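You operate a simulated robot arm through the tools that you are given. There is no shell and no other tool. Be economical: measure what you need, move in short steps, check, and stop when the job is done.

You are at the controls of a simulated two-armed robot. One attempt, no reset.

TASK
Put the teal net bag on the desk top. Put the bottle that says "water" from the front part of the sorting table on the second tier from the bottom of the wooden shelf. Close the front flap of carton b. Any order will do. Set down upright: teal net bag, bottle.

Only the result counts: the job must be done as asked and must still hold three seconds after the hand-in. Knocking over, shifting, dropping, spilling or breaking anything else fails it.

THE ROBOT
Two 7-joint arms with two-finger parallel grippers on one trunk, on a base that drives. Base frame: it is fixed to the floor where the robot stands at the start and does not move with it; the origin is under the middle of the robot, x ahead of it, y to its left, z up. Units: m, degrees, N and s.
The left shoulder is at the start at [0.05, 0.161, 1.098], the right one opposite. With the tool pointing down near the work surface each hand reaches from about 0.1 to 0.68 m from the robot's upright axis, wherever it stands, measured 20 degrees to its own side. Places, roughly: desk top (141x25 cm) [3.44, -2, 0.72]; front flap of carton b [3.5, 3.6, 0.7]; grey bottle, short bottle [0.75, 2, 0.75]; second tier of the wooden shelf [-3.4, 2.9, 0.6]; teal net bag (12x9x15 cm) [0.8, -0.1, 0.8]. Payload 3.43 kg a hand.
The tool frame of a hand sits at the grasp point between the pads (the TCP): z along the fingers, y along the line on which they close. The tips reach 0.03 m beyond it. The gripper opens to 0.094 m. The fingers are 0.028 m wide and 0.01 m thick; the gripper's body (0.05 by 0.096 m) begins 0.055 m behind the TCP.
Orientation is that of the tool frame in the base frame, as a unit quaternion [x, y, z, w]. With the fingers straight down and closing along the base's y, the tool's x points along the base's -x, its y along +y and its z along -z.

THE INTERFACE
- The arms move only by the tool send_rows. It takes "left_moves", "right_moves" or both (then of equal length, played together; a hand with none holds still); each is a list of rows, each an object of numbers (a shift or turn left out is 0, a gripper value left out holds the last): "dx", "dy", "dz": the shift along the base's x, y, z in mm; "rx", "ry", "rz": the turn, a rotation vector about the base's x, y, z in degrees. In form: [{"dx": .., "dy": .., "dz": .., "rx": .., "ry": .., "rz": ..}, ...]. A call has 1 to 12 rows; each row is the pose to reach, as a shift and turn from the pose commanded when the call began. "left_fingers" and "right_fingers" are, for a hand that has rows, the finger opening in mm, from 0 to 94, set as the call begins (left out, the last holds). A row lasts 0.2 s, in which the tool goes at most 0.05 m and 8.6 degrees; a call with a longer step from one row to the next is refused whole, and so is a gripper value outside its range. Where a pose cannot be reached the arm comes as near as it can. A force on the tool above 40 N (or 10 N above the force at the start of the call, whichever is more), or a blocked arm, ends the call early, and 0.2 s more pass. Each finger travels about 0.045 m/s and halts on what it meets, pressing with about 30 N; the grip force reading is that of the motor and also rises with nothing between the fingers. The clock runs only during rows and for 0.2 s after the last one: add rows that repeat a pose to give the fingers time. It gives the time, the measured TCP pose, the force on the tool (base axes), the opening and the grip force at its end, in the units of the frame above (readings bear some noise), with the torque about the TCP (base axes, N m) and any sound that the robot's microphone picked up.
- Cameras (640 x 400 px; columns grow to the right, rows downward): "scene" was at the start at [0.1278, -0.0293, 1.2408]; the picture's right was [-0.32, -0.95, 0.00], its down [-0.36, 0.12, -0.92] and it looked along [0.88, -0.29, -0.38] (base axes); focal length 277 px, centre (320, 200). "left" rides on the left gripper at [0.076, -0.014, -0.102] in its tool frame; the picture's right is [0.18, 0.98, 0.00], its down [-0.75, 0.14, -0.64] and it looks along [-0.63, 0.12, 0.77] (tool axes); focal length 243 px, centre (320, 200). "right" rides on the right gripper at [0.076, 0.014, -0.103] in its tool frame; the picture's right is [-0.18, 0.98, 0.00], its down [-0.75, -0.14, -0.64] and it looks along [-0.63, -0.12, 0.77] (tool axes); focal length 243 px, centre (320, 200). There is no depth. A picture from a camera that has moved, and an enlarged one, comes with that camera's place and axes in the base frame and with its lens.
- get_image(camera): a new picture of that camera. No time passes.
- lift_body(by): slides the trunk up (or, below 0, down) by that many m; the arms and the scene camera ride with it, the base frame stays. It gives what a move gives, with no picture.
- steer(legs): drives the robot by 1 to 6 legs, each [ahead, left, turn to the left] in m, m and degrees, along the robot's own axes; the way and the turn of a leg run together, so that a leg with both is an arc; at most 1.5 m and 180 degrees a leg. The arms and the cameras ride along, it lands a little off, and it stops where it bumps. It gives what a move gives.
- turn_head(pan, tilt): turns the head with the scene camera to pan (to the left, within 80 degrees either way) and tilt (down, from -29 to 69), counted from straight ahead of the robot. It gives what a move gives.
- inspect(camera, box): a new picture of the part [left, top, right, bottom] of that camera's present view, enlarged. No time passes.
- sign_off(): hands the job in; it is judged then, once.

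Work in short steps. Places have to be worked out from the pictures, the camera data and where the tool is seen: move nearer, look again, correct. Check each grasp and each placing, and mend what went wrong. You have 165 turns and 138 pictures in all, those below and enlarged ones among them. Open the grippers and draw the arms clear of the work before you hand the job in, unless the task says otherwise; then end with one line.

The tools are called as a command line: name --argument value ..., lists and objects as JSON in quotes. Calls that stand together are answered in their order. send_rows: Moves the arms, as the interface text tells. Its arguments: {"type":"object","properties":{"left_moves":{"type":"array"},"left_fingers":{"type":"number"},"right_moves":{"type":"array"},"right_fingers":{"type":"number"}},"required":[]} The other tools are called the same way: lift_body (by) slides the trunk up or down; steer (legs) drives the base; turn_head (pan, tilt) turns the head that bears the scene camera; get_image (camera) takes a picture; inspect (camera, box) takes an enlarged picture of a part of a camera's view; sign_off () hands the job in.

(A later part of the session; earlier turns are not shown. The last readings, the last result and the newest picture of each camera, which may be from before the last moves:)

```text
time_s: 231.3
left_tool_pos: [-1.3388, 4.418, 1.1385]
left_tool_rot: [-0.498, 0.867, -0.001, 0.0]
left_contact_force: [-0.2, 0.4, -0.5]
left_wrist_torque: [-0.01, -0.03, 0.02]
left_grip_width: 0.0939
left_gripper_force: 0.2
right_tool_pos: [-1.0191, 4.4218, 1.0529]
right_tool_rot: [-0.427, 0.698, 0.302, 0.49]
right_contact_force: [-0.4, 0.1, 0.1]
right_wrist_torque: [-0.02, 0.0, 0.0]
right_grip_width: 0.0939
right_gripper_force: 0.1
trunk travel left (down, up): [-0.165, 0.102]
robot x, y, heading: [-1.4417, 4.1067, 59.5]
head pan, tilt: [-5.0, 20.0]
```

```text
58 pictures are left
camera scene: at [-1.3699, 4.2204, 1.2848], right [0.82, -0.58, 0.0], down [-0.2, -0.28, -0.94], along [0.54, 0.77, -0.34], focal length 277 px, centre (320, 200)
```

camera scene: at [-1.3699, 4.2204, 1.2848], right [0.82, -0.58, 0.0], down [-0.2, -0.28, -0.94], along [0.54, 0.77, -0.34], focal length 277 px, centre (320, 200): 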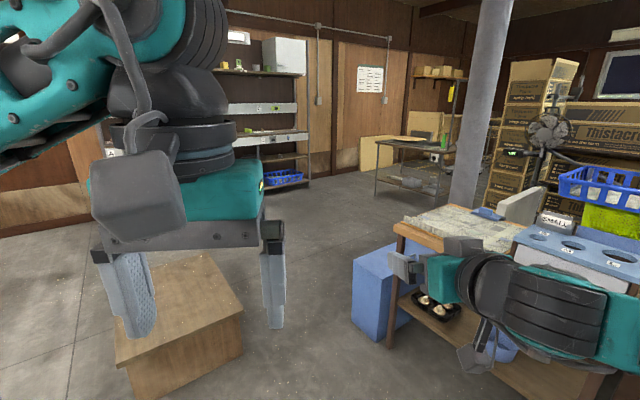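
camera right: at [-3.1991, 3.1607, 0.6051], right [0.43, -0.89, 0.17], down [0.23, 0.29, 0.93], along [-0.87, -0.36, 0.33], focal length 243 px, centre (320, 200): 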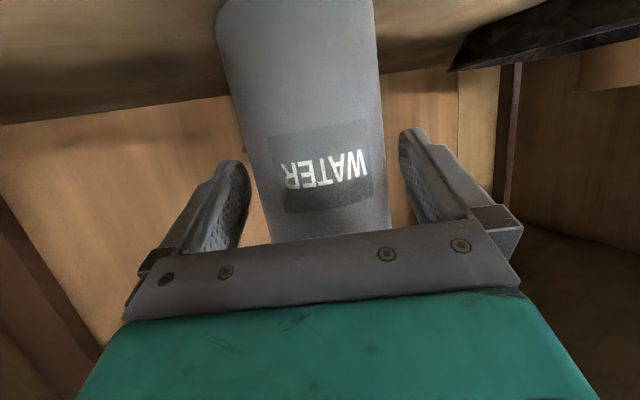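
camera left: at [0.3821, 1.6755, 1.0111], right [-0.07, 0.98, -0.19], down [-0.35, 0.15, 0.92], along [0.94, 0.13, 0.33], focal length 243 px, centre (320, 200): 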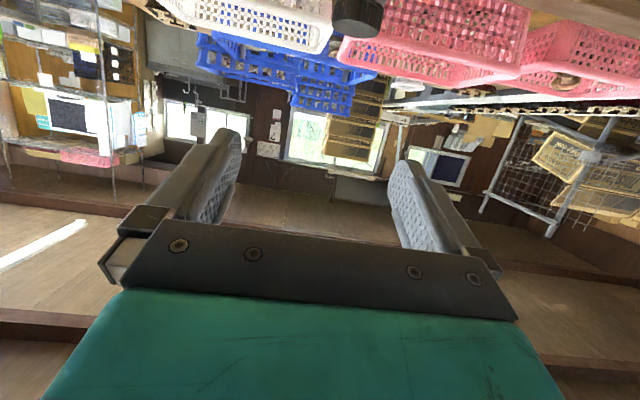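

The lane between bench and blue bin is about 0.65 m wide and straight ahead; I drive through its centre and look right.

steer --legs '[[1.4, 0, 0], [0.7, 0, 0]]'

turn_head --pan -60 --tilt 18

get_image --camera "scene"

```text
time_s: 236.9
left_tool_pos: [-0.7321, 5.3811, 1.1394]
left_tool_rot: [-0.501, 0.865, -0.001, 0.001]
left_contact_force: [0.4, 0.5, 0.0]
left_wrist_torque: [0.01, 0.01, 0.0]
left_grip_width: 0.0941
left_gripper_force: 0.0
right_tool_pos: [-0.4122, 5.3858, 1.0527]
right_tool_rot: [-0.429, 0.696, 0.304, 0.489]
right_contact_force: [0.4, 0.3, -0.3]
right_wrist_torque: [0.02, 0.02, -0.01]
right_grip_width: 0.0941
right_gripper_force: 0.2
trunk travel left (down, up): [-0.165, 0.102]
robot x, y, heading: [-0.8371, 5.0722, 59.9]
head pan, tilt: [-5.0, 20.0]
stopped in leg 1: the robot was blocked; the commanded pose is now the measured one
```

```text
time_s: 238.1
left_tool_pos: [-0.7317, 5.3813, 1.1392]
left_tool_rot: [-0.5, 0.866, -0.001, 0.001]
left_contact_force: [0.8, 0.3, -1.3]
left_wrist_torque: [0.04, 0.01, 0.01]
left_grip_width: 0.0938
left_gripper_force: 0.0
right_tool_pos: [-0.4135, 5.3863, 1.0527]
right_tool_rot: [-0.428, 0.697, 0.302, 0.489]
right_contact_force: [0.1, 0.0, 0.0]
right_wrist_torque: [0.01, -0.03, 0.01]
right_grip_width: 0.0941
right_gripper_force: 0.1
trunk travel left (down, up): [-0.165, 0.102]
robot x, y, heading: [-0.8299, 5.0738, 59.9]
head pan, tilt: [-60.0, 18.0]
```

```text
57 pictures are left
camera scene: at [-0.723, 5.1074, 1.2881], right [0.0, -1.0, 0.0], down [-0.31, 0.0, -0.95], along [0.95, 0.0, -0.31], focal length 277 px, centre (320, 200)
```

scene: 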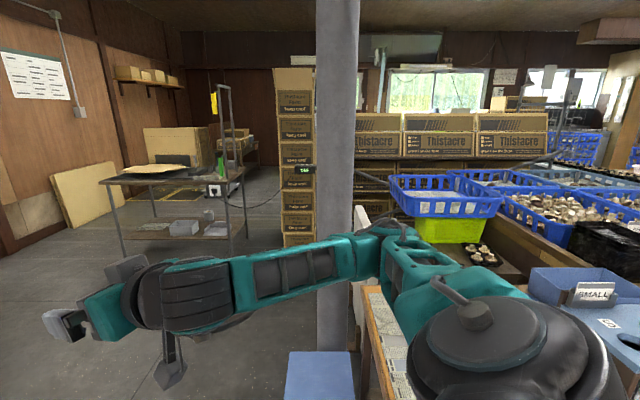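

I got blocked; I look down at the surroundings of my base to see what touched.

turn_head --pan -25 --tilt 62

get_image --camera "scene"

turn_head --pan 30 --tilt 62

get_image --camera "scene"

```text
time_s: 239.2
left_tool_pos: [-0.7323, 5.3812, 1.1406]
left_tool_rot: [-0.501, 0.866, 0.0, 0.001]
left_contact_force: [-0.1, 0.2, 0.1]
left_wrist_torque: [0.0, 0.02, 0.0]
left_grip_width: 0.0938
left_gripper_force: 0.1
right_tool_pos: [-0.4126, 5.3865, 1.0527]
right_tool_rot: [-0.429, 0.697, 0.303, 0.488]
right_contact_force: [0.3, -0.7, 0.3]
right_wrist_torque: [0.0, 0.0, 0.01]
right_grip_width: 0.0941
right_gripper_force: 0.0
trunk travel left (down, up): [-0.165, 0.102]
robot x, y, heading: [-0.8364, 5.0686, 59.9]
head pan, tilt: [-25.0, 62.0]
```

```text
56 pictures are left
camera scene: at [-0.7635, 5.1442, 1.2244], right [0.57, -0.82, 0.0], down [-0.72, -0.5, -0.47], along [0.39, 0.27, -0.88], focal length 277 px, centre (320, 200)
```

scene: 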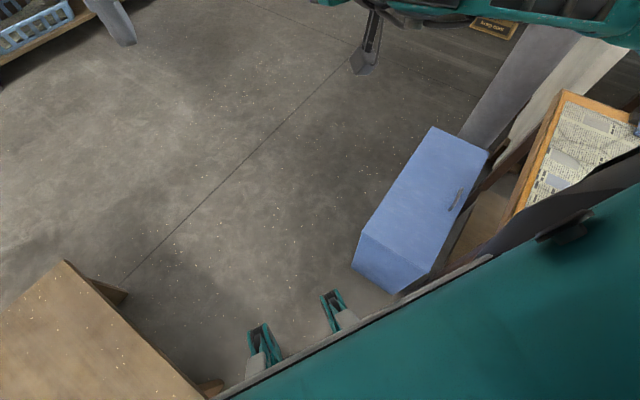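

```text
time_s: 240.5
left_tool_pos: [-0.7319, 5.3831, 1.1392]
left_tool_rot: [-0.504, 0.864, -0.002, 0.001]
left_contact_force: [-0.6, -0.4, 0.4]
left_wrist_torque: [0.01, -0.01, 0.03]
left_grip_width: 0.0939
left_gripper_force: 0.0
right_tool_pos: [-0.4134, 5.3875, 1.052]
right_tool_rot: [-0.429, 0.696, 0.304, 0.489]
right_contact_force: [0.0, 0.4, -0.3]
right_wrist_torque: [-0.05, -0.02, -0.03]
right_grip_width: 0.0941
right_gripper_force: 0.1
trunk travel left (down, up): [-0.165, 0.102]
robot x, y, heading: [-0.8365, 5.0719, 59.6]
head pan, tilt: [30.0, 62.0]
```

```text
55 pictures are left
camera scene: at [-0.7811, 5.1615, 1.2246], right [0.84, -0.55, 0.0], down [-0.48, -0.74, -0.47], along [0.26, 0.4, -0.88], focal length 277 px, centre (320, 200)
```

scene: 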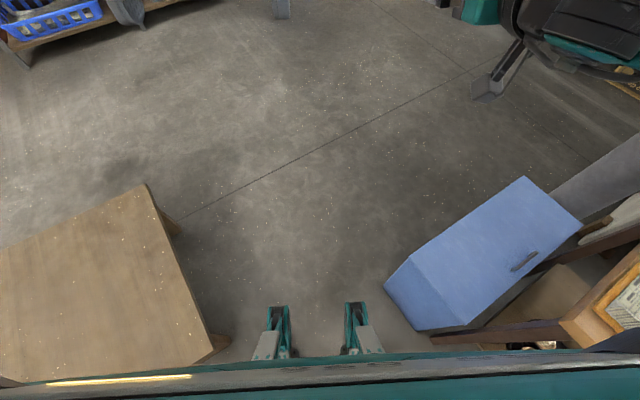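

The base is wider than I thought and the gap is too narrow; there's room on the left of the bench. First, a zoom at the row of cartons around [3.5, 3.6].

turn_head --pan -78 --tilt 10

inspect --camera "scene" --box '[220, 90, 480, 240]'

```text
time_s: 242.3
left_tool_pos: [-0.732, 5.3813, 1.1384]
left_tool_rot: [-0.5, 0.866, -0.001, 0.0]
left_contact_force: [0.6, -0.4, -1.0]
left_wrist_torque: [0.01, 0.01, 0.01]
left_grip_width: 0.094
left_gripper_force: 0.0
right_tool_pos: [-0.4129, 5.3858, 1.0531]
right_tool_rot: [-0.429, 0.697, 0.304, 0.488]
right_contact_force: [0.0, 1.0, 0.7]
right_wrist_torque: [0.01, 0.0, -0.02]
right_grip_width: 0.0942
right_gripper_force: 0.0
trunk travel left (down, up): [-0.165, 0.102]
robot x, y, heading: [-0.836, 5.0709, 59.9]
head pan, tilt: [-78.0, 10.0]
```

```text
2.46 times, centred on (350, 165) of scene
camera zoom: at [-0.7279, 5.0786, 1.3011], right [-0.31, -0.95, 0.0], down [-0.17, 0.05, -0.98], along [0.94, -0.31, -0.17], focal length 683 px, centre (246, 286)
```

zoom: 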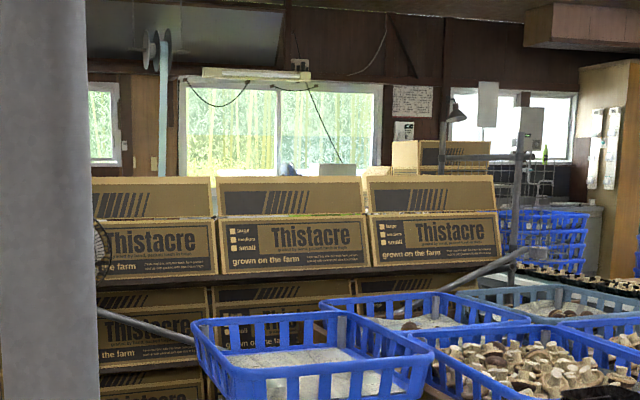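

The cartons lie behind the crate table. I back off, go round the left side of the bench and look from the far side.

steer --legs '[[-1.0, 0, 0], [0, 0, 30], [0.2, 0.9, 0], [1.5, 0, 0], [0.65, 0, 0], [0, 0, -90]]'

turn_head --pan -5 --tilt 18

get_image --camera "scene"

```text
time_s: 267.6
left_tool_pos: [-1.9157, 6.6271, 1.1388]
left_tool_rot: [0.001, 1.0, -0.001, 0.0]
left_contact_force: [-0.9, 0.6, 0.1]
left_wrist_torque: [-0.02, -0.02, -0.02]
left_grip_width: 0.094
left_gripper_force: 0.1
right_tool_pos: [-1.7521, 6.3523, 1.053]
right_tool_rot: [-0.021, 0.818, 0.017, 0.575]
right_contact_force: [0.0, 0.9, 0.3]
right_wrist_torque: [0.02, 0.0, -0.03]
right_grip_width: 0.0939
right_gripper_force: 0.0
trunk travel left (down, up): [-0.165, 0.102]
robot x, y, heading: [-2.2323, 6.5678, -0.3]
head pan, tilt: [-78.0, 10.0]
```

```text
time_s: 269.0
left_tool_pos: [-1.9153, 6.6274, 1.1401]
left_tool_rot: [0.001, 1.0, -0.001, 0.0]
left_contact_force: [-0.5, 0.3, -0.5]
left_wrist_torque: [-0.01, -0.01, -0.01]
left_grip_width: 0.094
left_gripper_force: 0.0
right_tool_pos: [-1.7527, 6.3529, 1.0534]
right_tool_rot: [-0.021, 0.818, 0.016, 0.575]
right_contact_force: [-0.2, -0.8, -0.4]
right_wrist_torque: [0.01, -0.01, -0.01]
right_grip_width: 0.094
right_gripper_force: 0.0
trunk travel left (down, up): [-0.165, 0.102]
robot x, y, heading: [-2.236, 6.5583, -0.4]
head pan, tilt: [-5.0, 18.0]
```

```text
53 pictures are left
camera scene: at [-2.1021, 6.5557, 1.2881], right [-0.09, -1.0, 0.0], down [-0.31, 0.03, -0.95], along [0.95, -0.09, -0.31], focal length 277 px, centre (320, 200)
```

scene: 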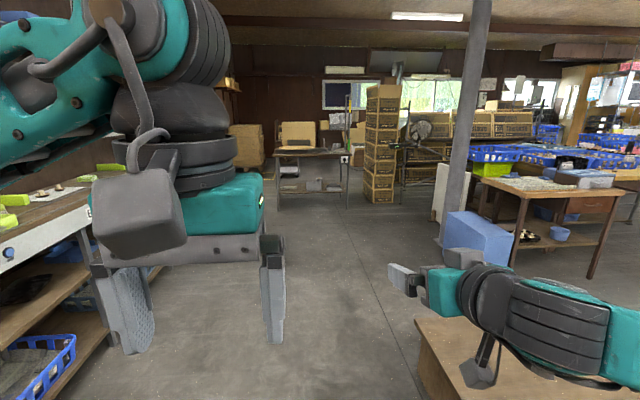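

I drive ahead along the free lane to x ≈ 0.2 and look toward the right-front.

steer --legs '[[1.5, 0, 0], [0.9, 0, 0]]'

turn_head --pan -40 --tilt 22

get_image --camera "scene"

```text
time_s: 280.8
left_tool_pos: [0.4796, 6.6388, 1.1392]
left_tool_rot: [-0.009, 1.0, -0.001, 0.0]
left_contact_force: [-0.3, 0.5, 0.8]
left_wrist_torque: [0.0, -0.01, 0.03]
left_grip_width: 0.0944
left_gripper_force: 0.0
right_tool_pos: [0.647, 6.3661, 1.0539]
right_tool_rot: [-0.028, 0.818, 0.022, 0.574]
right_contact_force: [0.0, 0.2, 0.4]
right_wrist_torque: [0.04, 0.01, -0.01]
right_grip_width: 0.094
right_gripper_force: 0.1
trunk travel left (down, up): [-0.165, 0.102]
robot x, y, heading: [0.1608, 6.5718, 0.7]
head pan, tilt: [-5.0, 18.0]
```

```text
time_s: 281.8
left_tool_pos: [0.4792, 6.6395, 1.1388]
left_tool_rot: [-0.008, 1.0, -0.002, 0.0]
left_contact_force: [0.3, -0.4, 0.3]
left_wrist_torque: [0.04, 0.0, -0.01]
left_grip_width: 0.0937
left_gripper_force: 0.1
right_tool_pos: [0.6472, 6.3674, 1.0527]
right_tool_rot: [-0.027, 0.818, 0.021, 0.574]
right_contact_force: [0.6, 0.2, -0.7]
right_wrist_torque: [0.02, 0.0, 0.02]
right_grip_width: 0.0941
right_gripper_force: 0.1
trunk travel left (down, up): [-0.165, 0.102]
robot x, y, heading: [0.1608, 6.5711, 0.8]
head pan, tilt: [-40.0, 22.0]
```

```text
52 pictures are left
camera scene: at [0.2723, 6.512, 1.2816], right [-0.63, -0.77, 0.0], down [-0.29, 0.24, -0.93], along [0.72, -0.59, -0.37], focal length 277 px, centre (320, 200)
```

scene: 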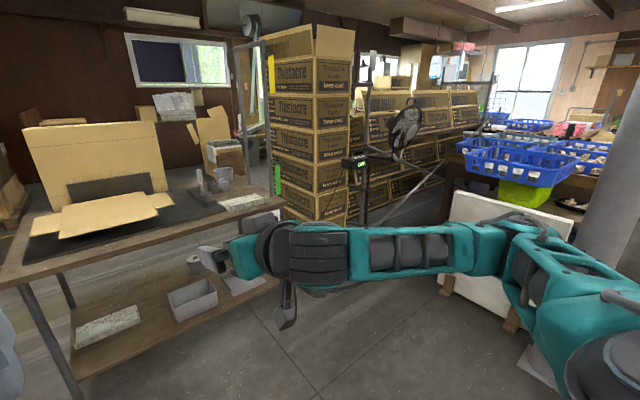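

The target lies behind the tall carton stack. I look straight ahead and left of the steel table for the way round.

turn_head --pan -8 --tilt 22

get_image --camera "scene"

inspect --camera "scene" --box '[280, 60, 640, 260]'

```text
time_s: 282.7
left_tool_pos: [0.4781, 6.6386, 1.1394]
left_tool_rot: [-0.007, 1.0, -0.001, 0.0]
left_contact_force: [0.3, 0.5, 0.0]
left_wrist_torque: [0.02, -0.03, -0.02]
left_grip_width: 0.0939
left_gripper_force: 0.0
right_tool_pos: [0.6467, 6.366, 1.0522]
right_tool_rot: [-0.027, 0.818, 0.021, 0.575]
right_contact_force: [-0.4, -0.4, -0.1]
right_wrist_torque: [-0.01, -0.01, -0.01]
right_grip_width: 0.0938
right_gripper_force: 0.0
trunk travel left (down, up): [-0.165, 0.102]
robot x, y, heading: [0.1592, 6.5712, 0.7]
head pan, tilt: [-8.0, 22.0]
```

```text
51 pictures are left
camera scene: at [0.2926, 6.5588, 1.2816], right [-0.13, -0.99, 0.0], down [-0.37, 0.05, -0.93], along [0.92, -0.12, -0.37], focal length 277 px, centre (320, 200)
```

scene: 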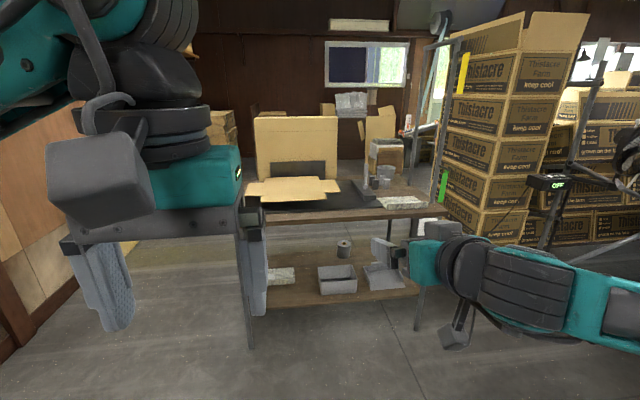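

```text
1.78 times, centred on (460, 160) of scene
camera zoom: at [0.2926, 6.5588, 1.2816], right [-0.13, -0.99, 0.0], down [-0.37, 0.05, -0.93], along [0.92, -0.12, -0.37], focal length 493 px, centre (71, 271)
```

zoom: 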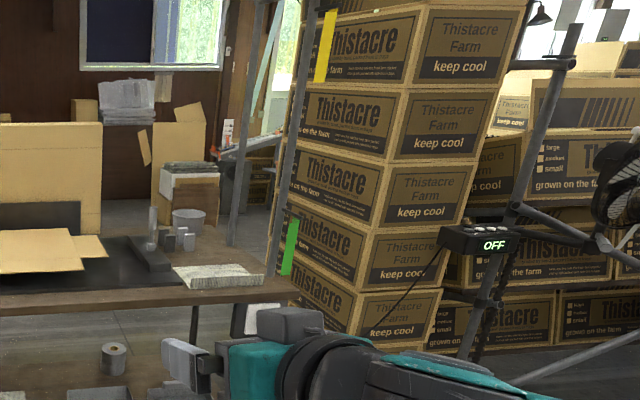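

There's a ~1.1 m lane between the steel table (y < 6.85) and the wall (y ≈ 7.95). I take it along y ≈ 7.33 and look beyond.

steer --legs '[[0, 0.77, -0.7], [1.5, 0, 0], [1.1, 0, 0]]'

turn_head --pan -65 --tilt 18

get_image --camera "scene"

```text
time_s: 286.6
left_tool_pos: [0.4781, 7.3457, 1.1396]
left_tool_rot: [0.0, 1.0, -0.001, 0.0]
left_contact_force: [0.1, -0.4, -0.5]
left_wrist_torque: [-0.02, -0.02, -0.01]
left_grip_width: 0.0948
left_gripper_force: 0.1
right_tool_pos: [0.6426, 7.0713, 1.0527]
right_tool_rot: [-0.021, 0.817, 0.017, 0.576]
right_contact_force: [-0.1, -0.4, 0.7]
right_wrist_torque: [-0.01, 0.01, -0.01]
right_grip_width: 0.094
right_gripper_force: 0.0
trunk travel left (down, up): [-0.165, 0.102]
robot x, y, heading: [0.1566, 7.2829, -0.4]
head pan, tilt: [-8.0, 22.0]
stopped in leg 1: the robot was blocked; the commanded pose is now the measured one
```

```text
time_s: 287.9
left_tool_pos: [0.4774, 7.3456, 1.1399]
left_tool_rot: [0.0, 1.0, -0.001, -0.001]
left_contact_force: [0.1, 1.0, 0.5]
left_wrist_torque: [0.0, -0.01, 0.02]
left_grip_width: 0.094
left_gripper_force: 0.1
right_tool_pos: [0.64, 7.071, 1.0534]
right_tool_rot: [-0.021, 0.817, 0.017, 0.575]
right_contact_force: [0.2, 0.4, 0.8]
right_wrist_torque: [-0.01, -0.01, 0.0]
right_grip_width: 0.0943
right_gripper_force: 0.0
trunk travel left (down, up): [-0.165, 0.102]
robot x, y, heading: [0.154, 7.2797, -0.3]
head pan, tilt: [-65.0, 18.0]
```

```text
49 pictures are left
camera scene: at [0.2373, 7.1976, 1.2881], right [-0.91, -0.42, 0.0], down [-0.13, 0.28, -0.95], along [0.4, -0.86, -0.31], focal length 277 px, centre (320, 200)
```

scene: 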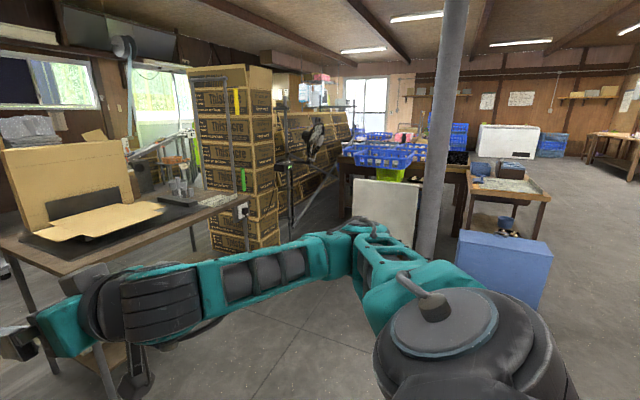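

Blocked by something at my left; I look there before continuing.

turn_head --pan 40 --tilt 40

get_image --camera "scene"

turn_head --pan 0 --tilt 60

get_image --camera "scene"

```text
time_s: 289.7
left_tool_pos: [0.4779, 7.3452, 1.1397]
left_tool_rot: [0.0, 1.0, -0.001, 0.0]
left_contact_force: [-1.0, -0.7, -0.2]
left_wrist_torque: [0.01, 0.01, 0.0]
left_grip_width: 0.094
left_gripper_force: 0.1
right_tool_pos: [0.6416, 7.0717, 1.0548]
right_tool_rot: [-0.022, 0.818, 0.017, 0.575]
right_contact_force: [1.0, -0.1, 0.2]
right_wrist_torque: [-0.01, 0.0, 0.0]
right_grip_width: 0.0942
right_gripper_force: 0.0
trunk travel left (down, up): [-0.165, 0.102]
robot x, y, heading: [0.1616, 7.2834, 0.3]
head pan, tilt: [40.0, 40.0]
```

```text
48 pictures are left
camera scene: at [0.2635, 7.3366, 1.2534], right [0.64, -0.77, 0.0], down [-0.49, -0.41, -0.77], along [0.59, 0.49, -0.64], focal length 277 px, centre (320, 200)
```

scene: 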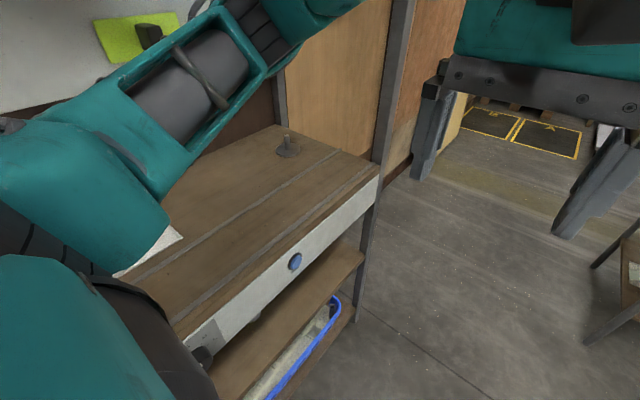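

```text
time_s: 290.7
left_tool_pos: [0.4776, 7.3458, 1.1386]
left_tool_rot: [-0.001, 1.0, 0.0, -0.001]
left_contact_force: [-0.4, -0.2, -0.1]
left_wrist_torque: [0.01, 0.03, -0.03]
left_grip_width: 0.0946
left_gripper_force: 0.0
right_tool_pos: [0.6418, 7.0713, 1.0544]
right_tool_rot: [-0.022, 0.817, 0.018, 0.575]
right_contact_force: [0.0, 0.6, 0.3]
right_wrist_torque: [0.0, 0.0, -0.02]
right_grip_width: 0.0938
right_gripper_force: 0.1
trunk travel left (down, up): [-0.165, 0.102]
robot x, y, heading: [0.1587, 7.2808, -0.1]
head pan, tilt: [0.0, 60.0]
```

```text
47 pictures are left
camera scene: at [0.2661, 7.2841, 1.2282], right [0.03, -1.0, 0.0], down [-0.85, -0.02, -0.52], along [0.52, 0.01, -0.85], focal length 277 px, centre (320, 200)
```

scene: 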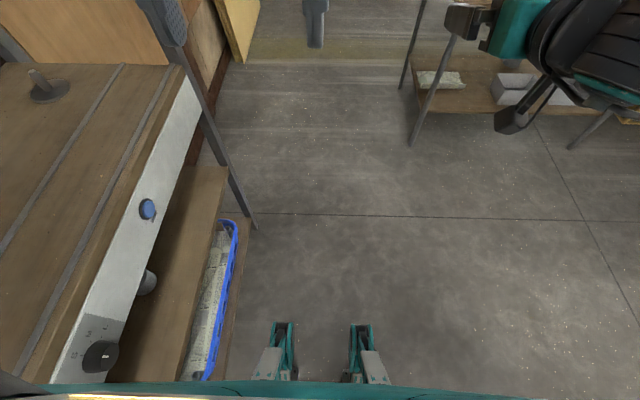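

The shelf front is at y ≈ 7.59, so my half-width is 0.31 m; the lane centre is y ≈ 7.18. I drive through it.

steer --legs '[[0, -0.1, 0], [1.5, 0, 0], [1.0, 0, 0]]'

turn_head --pan -60 --tilt 20

get_image --camera "scene"

```text
time_s: 299.6
left_tool_pos: [1.9849, 7.2461, 1.1409]
left_tool_rot: [0.001, 1.0, -0.002, 0.001]
left_contact_force: [-0.3, 0.2, 0.4]
left_wrist_torque: [0.0, -0.02, -0.01]
left_grip_width: 0.0938
left_gripper_force: 0.1
right_tool_pos: [2.1453, 6.9661, 1.0525]
right_tool_rot: [-0.019, 0.819, 0.008, 0.573]
right_contact_force: [0.0, 0.7, -0.8]
right_wrist_torque: [0.02, -0.03, 0.01]
right_grip_width: 0.0937
right_gripper_force: 0.2
trunk travel left (down, up): [-0.165, 0.102]
robot x, y, heading: [1.6681, 7.1819, -0.5]
head pan, tilt: [0.0, 60.0]
stopped in leg 3: the robot was blocked; the commanded pose is now the measured one
```

```text
time_s: 300.9
left_tool_pos: [1.9835, 7.2458, 1.1402]
left_tool_rot: [0.001, 1.0, -0.002, 0.004]
left_contact_force: [0.5, 0.5, 0.5]
left_wrist_torque: [0.01, 0.03, 0.0]
left_grip_width: 0.0939
left_gripper_force: 0.0
right_tool_pos: [2.1453, 6.9676, 1.0532]
right_tool_rot: [-0.02, 0.818, 0.01, 0.574]
right_contact_force: [0.3, 0.1, -0.1]
right_wrist_torque: [0.02, 0.0, 0.02]
right_grip_width: 0.0943
right_gripper_force: 0.0
trunk travel left (down, up): [-0.165, 0.102]
robot x, y, heading: [1.668, 7.1783, -0.6]
head pan, tilt: [-60.0, 20.0]
```

```text
46 pictures are left
camera scene: at [1.7485, 7.1033, 1.2857], right [-0.87, -0.5, -0.01], down [-0.16, 0.29, -0.94], along [0.47, -0.82, -0.34], focal length 277 px, centre (320, 200)
```

scene: 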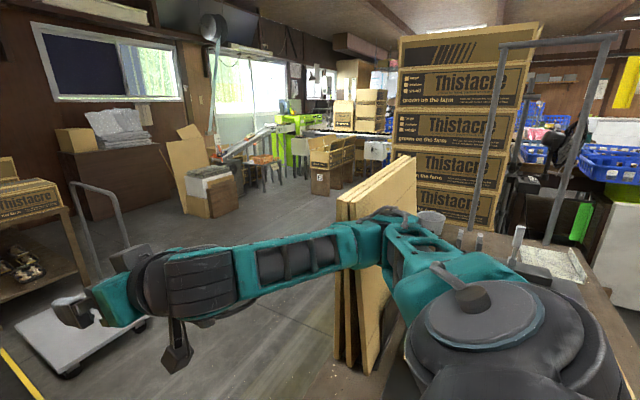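

Now I can see cartons with letter marks ("C") further on. I was blocked again; I look down ahead.

turn_head --pan -15 --tilt 55

get_image --camera "scene"

turn_head --pan -62 --tilt 22

inspect --camera "scene" --box '[140, 90, 420, 230]'

```text
time_s: 302.0
left_tool_pos: [1.9835, 7.2472, 1.1409]
left_tool_rot: [0.0, 1.0, -0.002, 0.004]
left_contact_force: [0.3, -0.6, 0.1]
left_wrist_torque: [0.01, 0.03, 0.02]
left_grip_width: 0.0941
left_gripper_force: 0.1
right_tool_pos: [2.1461, 6.9677, 1.053]
right_tool_rot: [-0.021, 0.819, 0.011, 0.573]
right_contact_force: [0.4, -0.5, -0.3]
right_wrist_torque: [0.0, 0.01, -0.02]
right_grip_width: 0.0941
right_gripper_force: 0.1
trunk travel left (down, up): [-0.165, 0.102]
robot x, y, heading: [1.6698, 7.1796, -0.8]
head pan, tilt: [-15.0, 55.0]
```

```text
45 pictures are left
camera scene: at [1.7726, 7.1651, 1.2337], right [-0.27, -0.96, 0.0], down [-0.78, 0.22, -0.58], along [0.56, -0.16, -0.81], focal length 277 px, centre (320, 200)
```

scene: 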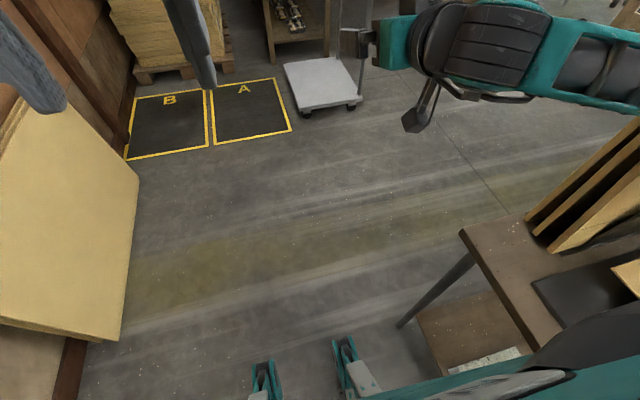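

```text
time_s: 303.1
left_tool_pos: [1.9839, 7.2456, 1.1403]
left_tool_rot: [0.001, 1.0, -0.002, 0.003]
left_contact_force: [0.4, -0.8, 0.3]
left_wrist_torque: [0.0, -0.04, -0.01]
left_grip_width: 0.0941
left_gripper_force: 0.0
right_tool_pos: [2.1457, 6.9692, 1.0535]
right_tool_rot: [-0.021, 0.818, 0.011, 0.574]
right_contact_force: [0.0, -0.6, 0.7]
right_wrist_torque: [0.01, -0.03, 0.0]
right_grip_width: 0.0941
right_gripper_force: 0.0
trunk travel left (down, up): [-0.165, 0.102]
robot x, y, heading: [1.6707, 7.1823, -0.3]
head pan, tilt: [-62.0, 22.0]
```

```text
2.29 times, centred on (280, 160) of scene
camera zoom: at [1.7461, 7.1025, 1.2825], right [-0.89, -0.46, -0.01], down [-0.17, 0.33, -0.93], along [0.43, -0.82, -0.37], focal length 634 px, centre (411, 291)
```

zoom: 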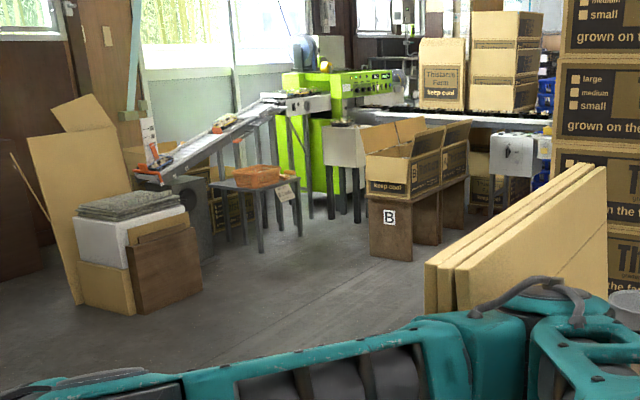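

Stand "B" with an open carton is visible. My right elbow has come up against the cardboard sheets at the steel table's end, so I back off a little, shift left and look at them.

steer --legs '[[-0.1, 0, 0], [0, 0.2, 0]]'

turn_head --pan -70 --tilt 30

get_image --camera "scene"

```text
time_s: 305.5
left_tool_pos: [1.8924, 7.4439, 1.1391]
left_tool_rot: [0.001, 1.0, 0.0, -0.002]
left_contact_force: [0.0, -0.4, -0.1]
left_wrist_torque: [-0.02, 0.01, -0.01]
left_grip_width: 0.0939
left_gripper_force: 0.0
right_tool_pos: [2.0538, 7.1672, 1.0484]
right_tool_rot: [-0.02, 0.821, 0.012, 0.571]
right_contact_force: [-0.5, -0.1, -0.4]
right_wrist_torque: [0.02, 0.0, 0.02]
right_grip_width: 0.0939
right_gripper_force: 0.0
trunk travel left (down, up): [-0.165, 0.102]
robot x, y, heading: [1.569, 7.3794, -0.6]
head pan, tilt: [-62.0, 22.0]
```

```text
time_s: 306.2
left_tool_pos: [1.8916, 7.445, 1.1393]
left_tool_rot: [0.001, 1.0, 0.0, 0.0]
left_contact_force: [0.4, -0.6, -0.4]
left_wrist_torque: [0.0, 0.01, 0.02]
left_grip_width: 0.0939
left_gripper_force: 0.0
right_tool_pos: [2.0529, 7.1659, 1.0487]
right_tool_rot: [-0.019, 0.82, 0.012, 0.571]
right_contact_force: [-0.2, 0.3, 0.1]
right_wrist_torque: [0.03, -0.03, 0.01]
right_grip_width: 0.0938
right_gripper_force: 0.1
trunk travel left (down, up): [-0.165, 0.102]
robot x, y, heading: [1.5703, 7.3835, -0.6]
head pan, tilt: [-70.0, 30.0]
```

```text
43 pictures are left
camera scene: at [1.6427, 7.2964, 1.2688], right [-0.94, -0.34, 0.0], down [-0.17, 0.47, -0.87], along [0.29, -0.82, -0.5], focal length 277 px, centre (320, 200)
```

scene: 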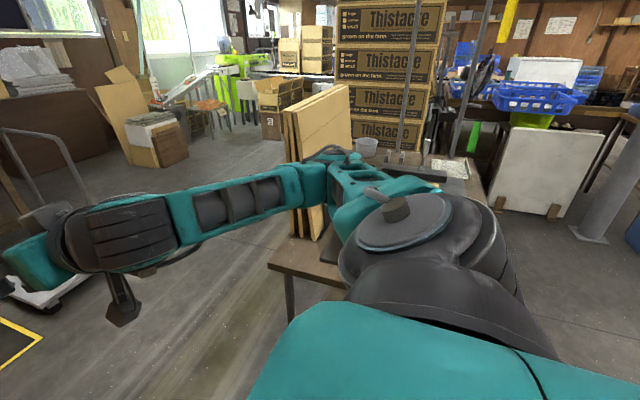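

The sheets still stand as before. I raise the trunk for elbow clearance and go ahead at y ≈ 7.32.

lift_body --by 0.1

steer --legs '[[0.6, -0.06, 0.6], [0.6, 0, 0]]'

turn_head --pan -70 --tilt 20

get_image --camera "scene"

```text
time_s: 307.5
left_tool_pos: [1.8921, 7.4443, 1.2391]
left_tool_rot: [0.001, 1.0, 0.0, -0.001]
left_contact_force: [0.2, 0.0, -0.3]
left_wrist_torque: [0.05, 0.01, 0.0]
left_grip_width: 0.0941
left_gripper_force: 0.0
right_tool_pos: [2.0533, 7.1653, 1.1495]
right_tool_rot: [-0.019, 0.821, 0.012, 0.57]
right_contact_force: [-0.7, 0.2, -1.0]
right_wrist_torque: [-0.01, 0.0, -0.01]
right_grip_width: 0.0943
right_gripper_force: 0.1
trunk travel left (down, up): [-0.265, 0.002]
robot x, y, heading: [1.5742, 7.3812, -0.6]
head pan, tilt: [-70.0, 30.0]
```

```text
time_s: 313.9
left_tool_pos: [3.0808, 7.3939, 1.2384]
left_tool_rot: [-0.009, 1.0, -0.001, -0.001]
left_contact_force: [0.4, -0.8, -0.2]
left_wrist_torque: [0.03, 0.0, -0.03]
left_grip_width: 0.0942
left_gripper_force: 0.1
right_tool_pos: [3.2465, 7.1177, 1.1487]
right_tool_rot: [-0.028, 0.821, 0.018, 0.57]
right_contact_force: [0.5, -0.1, 0.5]
right_wrist_torque: [0.0, -0.02, 0.02]
right_grip_width: 0.0942
right_gripper_force: 0.1
trunk travel left (down, up): [-0.265, 0.002]
robot x, y, heading: [2.7621, 7.3254, 0.6]
head pan, tilt: [-70.0, 30.0]
```

```text
time_s: 314.6
left_tool_pos: [3.08, 7.3939, 1.2385]
left_tool_rot: [-0.009, 1.0, -0.001, -0.001]
left_contact_force: [-0.4, 0.0, -0.2]
left_wrist_torque: [0.01, -0.01, 0.0]
left_grip_width: 0.0939
left_gripper_force: 0.1
right_tool_pos: [3.2471, 7.1182, 1.148]
right_tool_rot: [-0.027, 0.82, 0.018, 0.571]
right_contact_force: [-0.5, -0.4, -0.7]
right_wrist_torque: [-0.02, 0.02, -0.01]
right_grip_width: 0.094
right_gripper_force: 0.1
trunk travel left (down, up): [-0.265, 0.002]
robot x, y, heading: [2.7607, 7.3259, 0.7]
head pan, tilt: [-70.0, 20.0]
```

```text
42 pictures are left
camera scene: at [2.8346, 7.2389, 1.3848], right [-0.94, -0.35, 0.0], down [-0.12, 0.32, -0.94], along [0.33, -0.88, -0.34], focal length 277 px, centre (320, 200)
```

scene: 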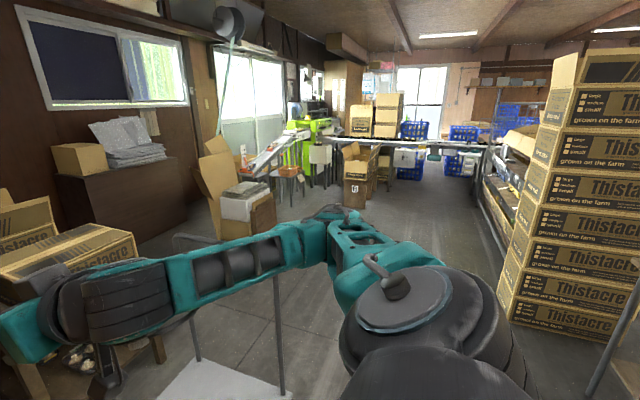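

The aisle to stand B (around [3.6, 3.75]) is open now. I turn to face it and drive toward it, stopping about 1.5 m short.

steer --legs '[[0, 0, -90], [1.5, 0, 0], [0.6, 0.7, 0]]'

turn_head --pan 0 --tilt 25

get_image --camera "scene"

```text
time_s: 330.3
left_tool_pos: [3.5174, 4.9055, 1.2391]
left_tool_rot: [0.708, 0.706, 0.001, -0.001]
left_contact_force: [-0.3, 0.2, 0.5]
left_wrist_torque: [0.01, 0.0, -0.02]
left_grip_width: 0.0939
left_gripper_force: 0.0
right_tool_pos: [3.237, 4.7468, 1.1491]
right_tool_rot: [0.567, 0.593, -0.396, 0.412]
right_contact_force: [0.0, -0.8, -0.1]
right_wrist_torque: [-0.02, 0.0, 0.02]
right_grip_width: 0.0942
right_gripper_force: 0.1
trunk travel left (down, up): [-0.265, 0.002]
robot x, y, heading: [3.4546, 5.2251, -90.7]
head pan, tilt: [-70.0, 20.0]
```

```text
time_s: 331.7
left_tool_pos: [3.5177, 4.9065, 1.2392]
left_tool_rot: [0.709, 0.705, 0.001, -0.001]
left_contact_force: [-0.2, 0.3, -0.7]
left_wrist_torque: [-0.02, 0.0, 0.01]
left_grip_width: 0.094
left_gripper_force: 0.1
right_tool_pos: [3.237, 4.7469, 1.1484]
right_tool_rot: [0.568, 0.592, -0.397, 0.412]
right_contact_force: [-1.5, -0.5, -0.5]
right_wrist_torque: [-0.01, -0.01, 0.02]
right_grip_width: 0.0941
right_gripper_force: 0.0
trunk travel left (down, up): [-0.265, 0.002]
robot x, y, heading: [3.4563, 5.2263, -90.7]
head pan, tilt: [0.0, 25.0]
```

```text
41 pictures are left
camera scene: at [3.454, 5.0938, 1.3767], right [-1.0, 0.01, 0.0], down [0.01, 0.42, -0.91], along [-0.01, -0.91, -0.42], focal length 277 px, centre (320, 200)
```

scene: 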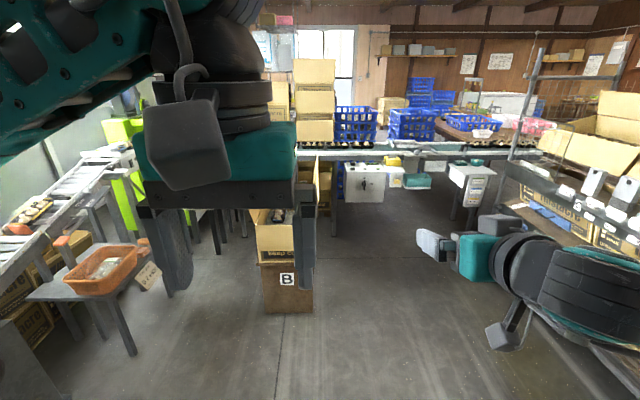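

Stand B is ahead at about [3.64, 3.8]. I swing the left hand aside, drive 0.5 m nearer, and look.

send_rows --left_moves '[{"dx": 40, "dz": -20}, {"dx": 80, "dz": -40}, {"dx": 120, "dz": -60}, {"dx": 160, "dz": -80}, {"dx": 180, "dz": -100}]'

steer --legs '[[0.5, 0.12, 0.7]]'

turn_head --pan 0 --tilt 38

get_image --camera "scene"

```text
time_s: 332.9
left_tool_pos: [3.6975, 4.9059, 1.1391]
left_tool_rot: [0.709, 0.705, 0.0, 0.0]
left_contact_force: [0.7, 0.4, 0.0]
left_wrist_torque: [0.01, 0.01, 0.01]
left_grip_width: 0.0942
left_gripper_force: 0.0
right_tool_pos: [3.2386, 4.7443, 1.1481]
right_tool_rot: [0.567, 0.593, -0.396, 0.412]
right_contact_force: [0.5, 0.2, 0.2]
right_wrist_torque: [-0.01, 0.0, 0.0]
right_grip_width: 0.0939
right_gripper_force: 0.1
trunk travel left (down, up): [-0.265, 0.002]
robot x, y, heading: [3.4554, 5.2246, -90.6]
head pan, tilt: [0.0, 25.0]
```

```text
time_s: 335.9
left_tool_pos: [3.8161, 4.4069, 1.1392]
left_tool_rot: [0.706, 0.708, 0.001, 0.0]
left_contact_force: [-0.1, -0.2, 0.0]
left_wrist_torque: [0.03, -0.02, -0.02]
left_grip_width: 0.094
left_gripper_force: 0.1
right_tool_pos: [3.3593, 4.2422, 1.1474]
right_tool_rot: [0.564, 0.596, -0.393, 0.414]
right_contact_force: [-0.1, 0.0, 0.2]
right_wrist_torque: [0.01, 0.0, -0.01]
right_grip_width: 0.0939
right_gripper_force: 0.1
trunk travel left (down, up): [-0.265, 0.002]
robot x, y, heading: [3.571, 4.7249, -90.1]
head pan, tilt: [0.0, 25.0]
```

```text
time_s: 336.7
left_tool_pos: [3.8175, 4.4066, 1.1396]
left_tool_rot: [0.706, 0.708, 0.001, -0.001]
left_contact_force: [0.6, -0.1, -1.3]
left_wrist_torque: [0.0, 0.0, -0.01]
left_grip_width: 0.0938
left_gripper_force: 0.1
right_tool_pos: [3.3578, 4.2429, 1.1486]
right_tool_rot: [0.565, 0.595, -0.394, 0.414]
right_contact_force: [0.5, -0.3, 0.1]
right_wrist_torque: [0.0, -0.03, 0.0]
right_grip_width: 0.0941
right_gripper_force: 0.0
trunk travel left (down, up): [-0.265, 0.002]
robot x, y, heading: [3.5736, 4.7221, -90.2]
head pan, tilt: [0.0, 38.0]
```

```text
40 pictures are left
camera scene: at [3.5722, 4.5985, 1.3565], right [-1.0, 0.0, 0.0], down [0.0, 0.62, -0.79], along [0.0, -0.79, -0.62], focal length 277 px, centre (320, 200)
```

scene: 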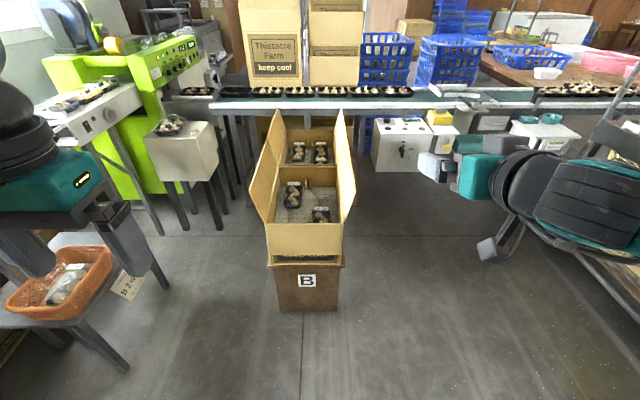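

I zoom in on carton b to see its flaps.

inspect --camera "scene" --box '[230, 90, 380, 320]'

```text
1.74 times, centred on (305, 205) of scene
camera zoom: at [3.5722, 4.5985, 1.3565], right [-1.0, 0.0, 0.0], down [0.0, 0.62, -0.79], along [0.0, -0.79, -0.62], focal length 482 px, centre (346, 191)
```

zoom: 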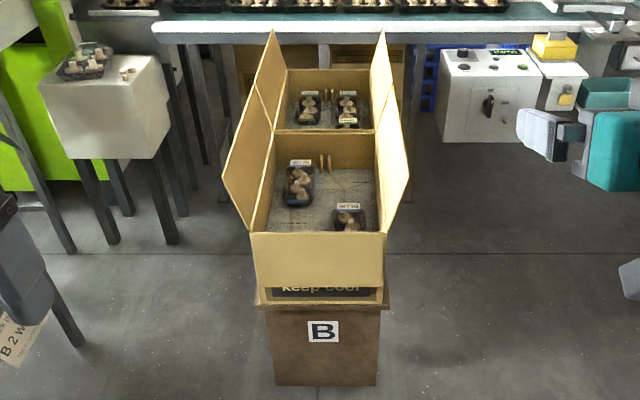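

Carton b's front flap hangs down outside the front wall (hinge ≈ z 0.63, y 3.82, x 3.48–3.78; flap ~0.15 long). I'll sweep it up with fingers reaching in from its right edge. I come nearer, lower the trunk, and turn the right hand to point along +x to view the gap from the side.

steer --legs '[[0.2, 0, 0]]'

lift_body --by -0.24

send_rows --right_moves '[{"rz": 8, "dx": -10}, {"rz": 16, "dx": -20}, {"rz": 24, "dx": -30}, {"rz": 32, "dx": -40}, {"rz": 40, "dx": -50}, {"rz": 48, "dx": -60}, {"rz": 56, "dx": -70, "dz": -30}, {"rz": 64, "dx": -80, "dz": -60}, {"rz": 70, "dx": -80, "dz": -100}, {"rz": 70, "dx": -80, "dz": -140}, {"rz": 70, "dx": -80, "dz": -180}]' --right_fingers 30

get_image --camera "right"

```text
time_s: 338.2
left_tool_pos: [3.8178, 4.209, 1.1393]
left_tool_rot: [0.705, 0.709, 0.001, -0.001]
left_contact_force: [-1.0, -0.3, -0.7]
left_wrist_torque: [0.05, 0.02, 0.01]
left_grip_width: 0.0942
left_gripper_force: 0.1
right_tool_pos: [3.3579, 4.0468, 1.1487]
right_tool_rot: [0.565, 0.596, -0.393, 0.414]
right_contact_force: [-0.2, -0.2, -0.2]
right_wrist_torque: [0.02, -0.01, 0.03]
right_grip_width: 0.0939
right_gripper_force: 0.0
trunk travel left (down, up): [-0.265, 0.002]
robot x, y, heading: [3.5757, 4.5297, -90.1]
head pan, tilt: [0.0, 38.0]
```

```text
time_s: 340.8
left_tool_pos: [3.816, 4.2111, 0.9002]
left_tool_rot: [0.706, 0.708, 0.001, 0.0]
left_contact_force: [-0.1, 0.4, -0.6]
left_wrist_torque: [0.0, 0.01, 0.03]
left_grip_width: 0.094
left_gripper_force: 0.1
right_tool_pos: [3.3583, 4.0454, 0.9093]
right_tool_rot: [0.565, 0.596, -0.394, 0.413]
right_contact_force: [-0.2, -0.2, -0.3]
right_wrist_torque: [0.01, -0.01, -0.01]
right_grip_width: 0.0942
right_gripper_force: 0.1
trunk travel left (down, up): [-0.025, 0.242]
robot x, y, heading: [3.5716, 4.5288, -89.9]
head pan, tilt: [0.0, 38.0]
```

```text
time_s: 343.1
left_tool_pos: [3.8143, 4.2072, 0.8979]
left_tool_rot: [0.706, 0.708, 0.002, -0.001]
left_contact_force: [-0.6, -1.0, 0.0]
left_wrist_torque: [0.05, -0.07, -0.03]
left_grip_width: 0.094
left_gripper_force: 0.0
right_tool_pos: [3.3231, 3.9891, 0.8482]
right_tool_rot: [0.283, 0.71, -0.266, 0.588]
right_contact_force: [-0.4, -0.2, 0.2]
right_wrist_torque: [0.02, 0.07, 0.09]
right_grip_width: 0.03
right_gripper_force: 0.2
right hand out of reach, approached as far as the arm can: row 5, 6, 7, 8, 9, 10, 11
trunk travel left (down, up): [-0.025, 0.242]
robot x, y, heading: [3.5723, 4.5244, -90.1]
head pan, tilt: [0.0, 38.0]
```

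```text
38 pictures are left
camera right: at [3.2509, 4.0786, 0.7886], right [0.73, 0.67, 0.14], down [-0.43, 0.29, 0.86], along [0.53, -0.68, 0.5], focal length 243 px, centre (320, 200)
```

right: 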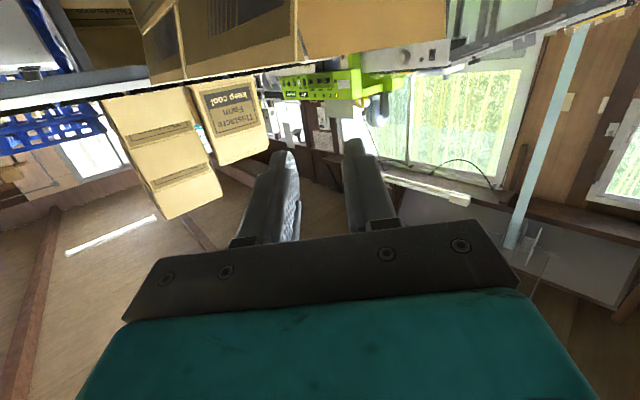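

The hand is part-way turned. I bring it lower and a bit back to get a side view of the flap.

send_rows --right_moves '[{"dz": -30, "dy": 20}, {"dz": -60, "dy": 40}, {"dz": -90, "dy": 50}, {"dz": -120, "dy": 50}, {"dz": -140, "dy": 50}]'

get_image --camera "right"

get_image --camera "scene"

```text
time_s: 344.4
left_tool_pos: [3.8168, 4.2101, 0.8995]
left_tool_rot: [0.705, 0.709, 0.001, -0.001]
left_contact_force: [-0.2, 0.5, 0.9]
left_wrist_torque: [-0.04, -0.02, -0.01]
left_grip_width: 0.0939
left_gripper_force: 0.0
right_tool_pos: [3.3239, 4.0398, 0.7126]
right_tool_rot: [0.275, 0.71, -0.27, 0.589]
right_contact_force: [-0.1, 0.2, 0.4]
right_wrist_torque: [-0.03, -0.01, 0.01]
right_grip_width: 0.0299
right_gripper_force: 0.0
trunk travel left (down, up): [-0.025, 0.242]
robot x, y, heading: [3.5674, 4.5258, -90.2]
head pan, tilt: [0.0, 38.0]
```

```text
37 pictures are left
camera right: at [3.2519, 4.128, 0.6526], right [0.73, 0.68, 0.12], down [-0.43, 0.3, 0.85], along [0.54, -0.67, 0.51], focal length 243 px, centre (320, 200)
```

right: 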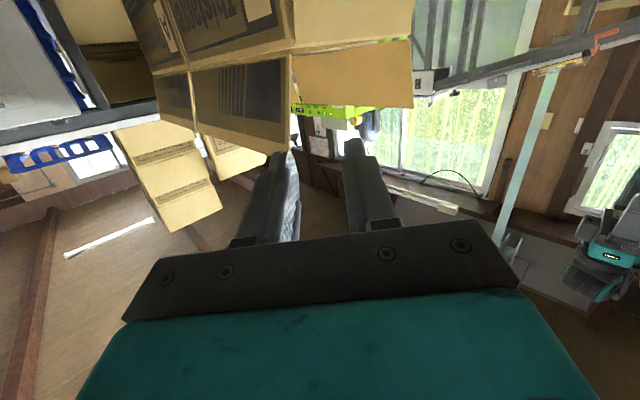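

```text
36 pictures are left
camera scene: at [3.5717, 4.402, 1.1164], right [-1.0, 0.0, 0.0], down [0.0, 0.62, -0.79], along [0.0, -0.79, -0.62], focal length 277 px, centre (320, 200)
```

scene: 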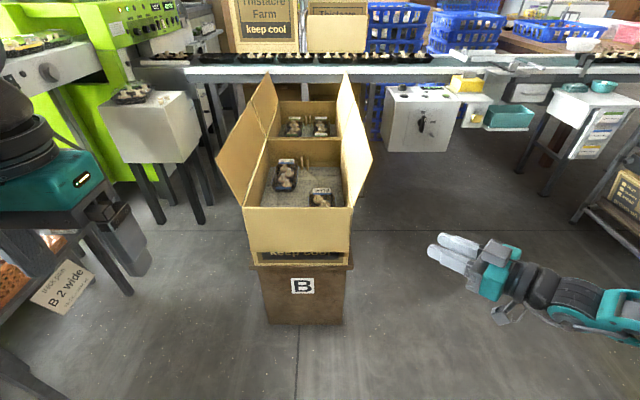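

From the side it looks like the front flap actually stands up, leaning outward from the top edge. I zoom to make sure.

inspect --camera "right" --box '[120, 0, 440, 200]'

inspect --camera "scene" --box '[200, 60, 400, 340]'

```text
2.00 times, centred on (280, 100) of right
camera zoom: at [3.2519, 4.128, 0.6526], right [0.73, 0.68, 0.12], down [-0.43, 0.3, 0.85], along [0.54, -0.67, 0.51], focal length 485 px, centre (400, 400)
```

zoom: 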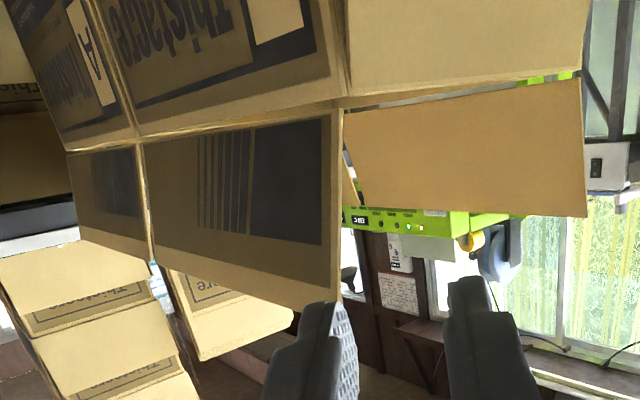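

```text
1.43 times, centred on (300, 200) of scene
camera zoom: at [3.5717, 4.402, 1.1164], right [-1.0, 0.0, 0.0], down [0.0, 0.62, -0.79], along [0.0, -0.79, -0.62], focal length 396 px, centre (349, 200)
```

zoom: 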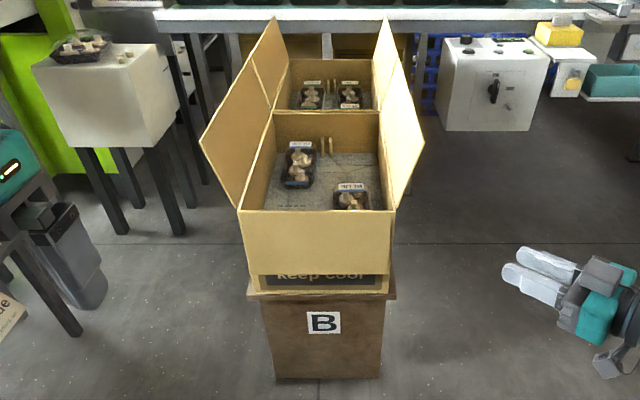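

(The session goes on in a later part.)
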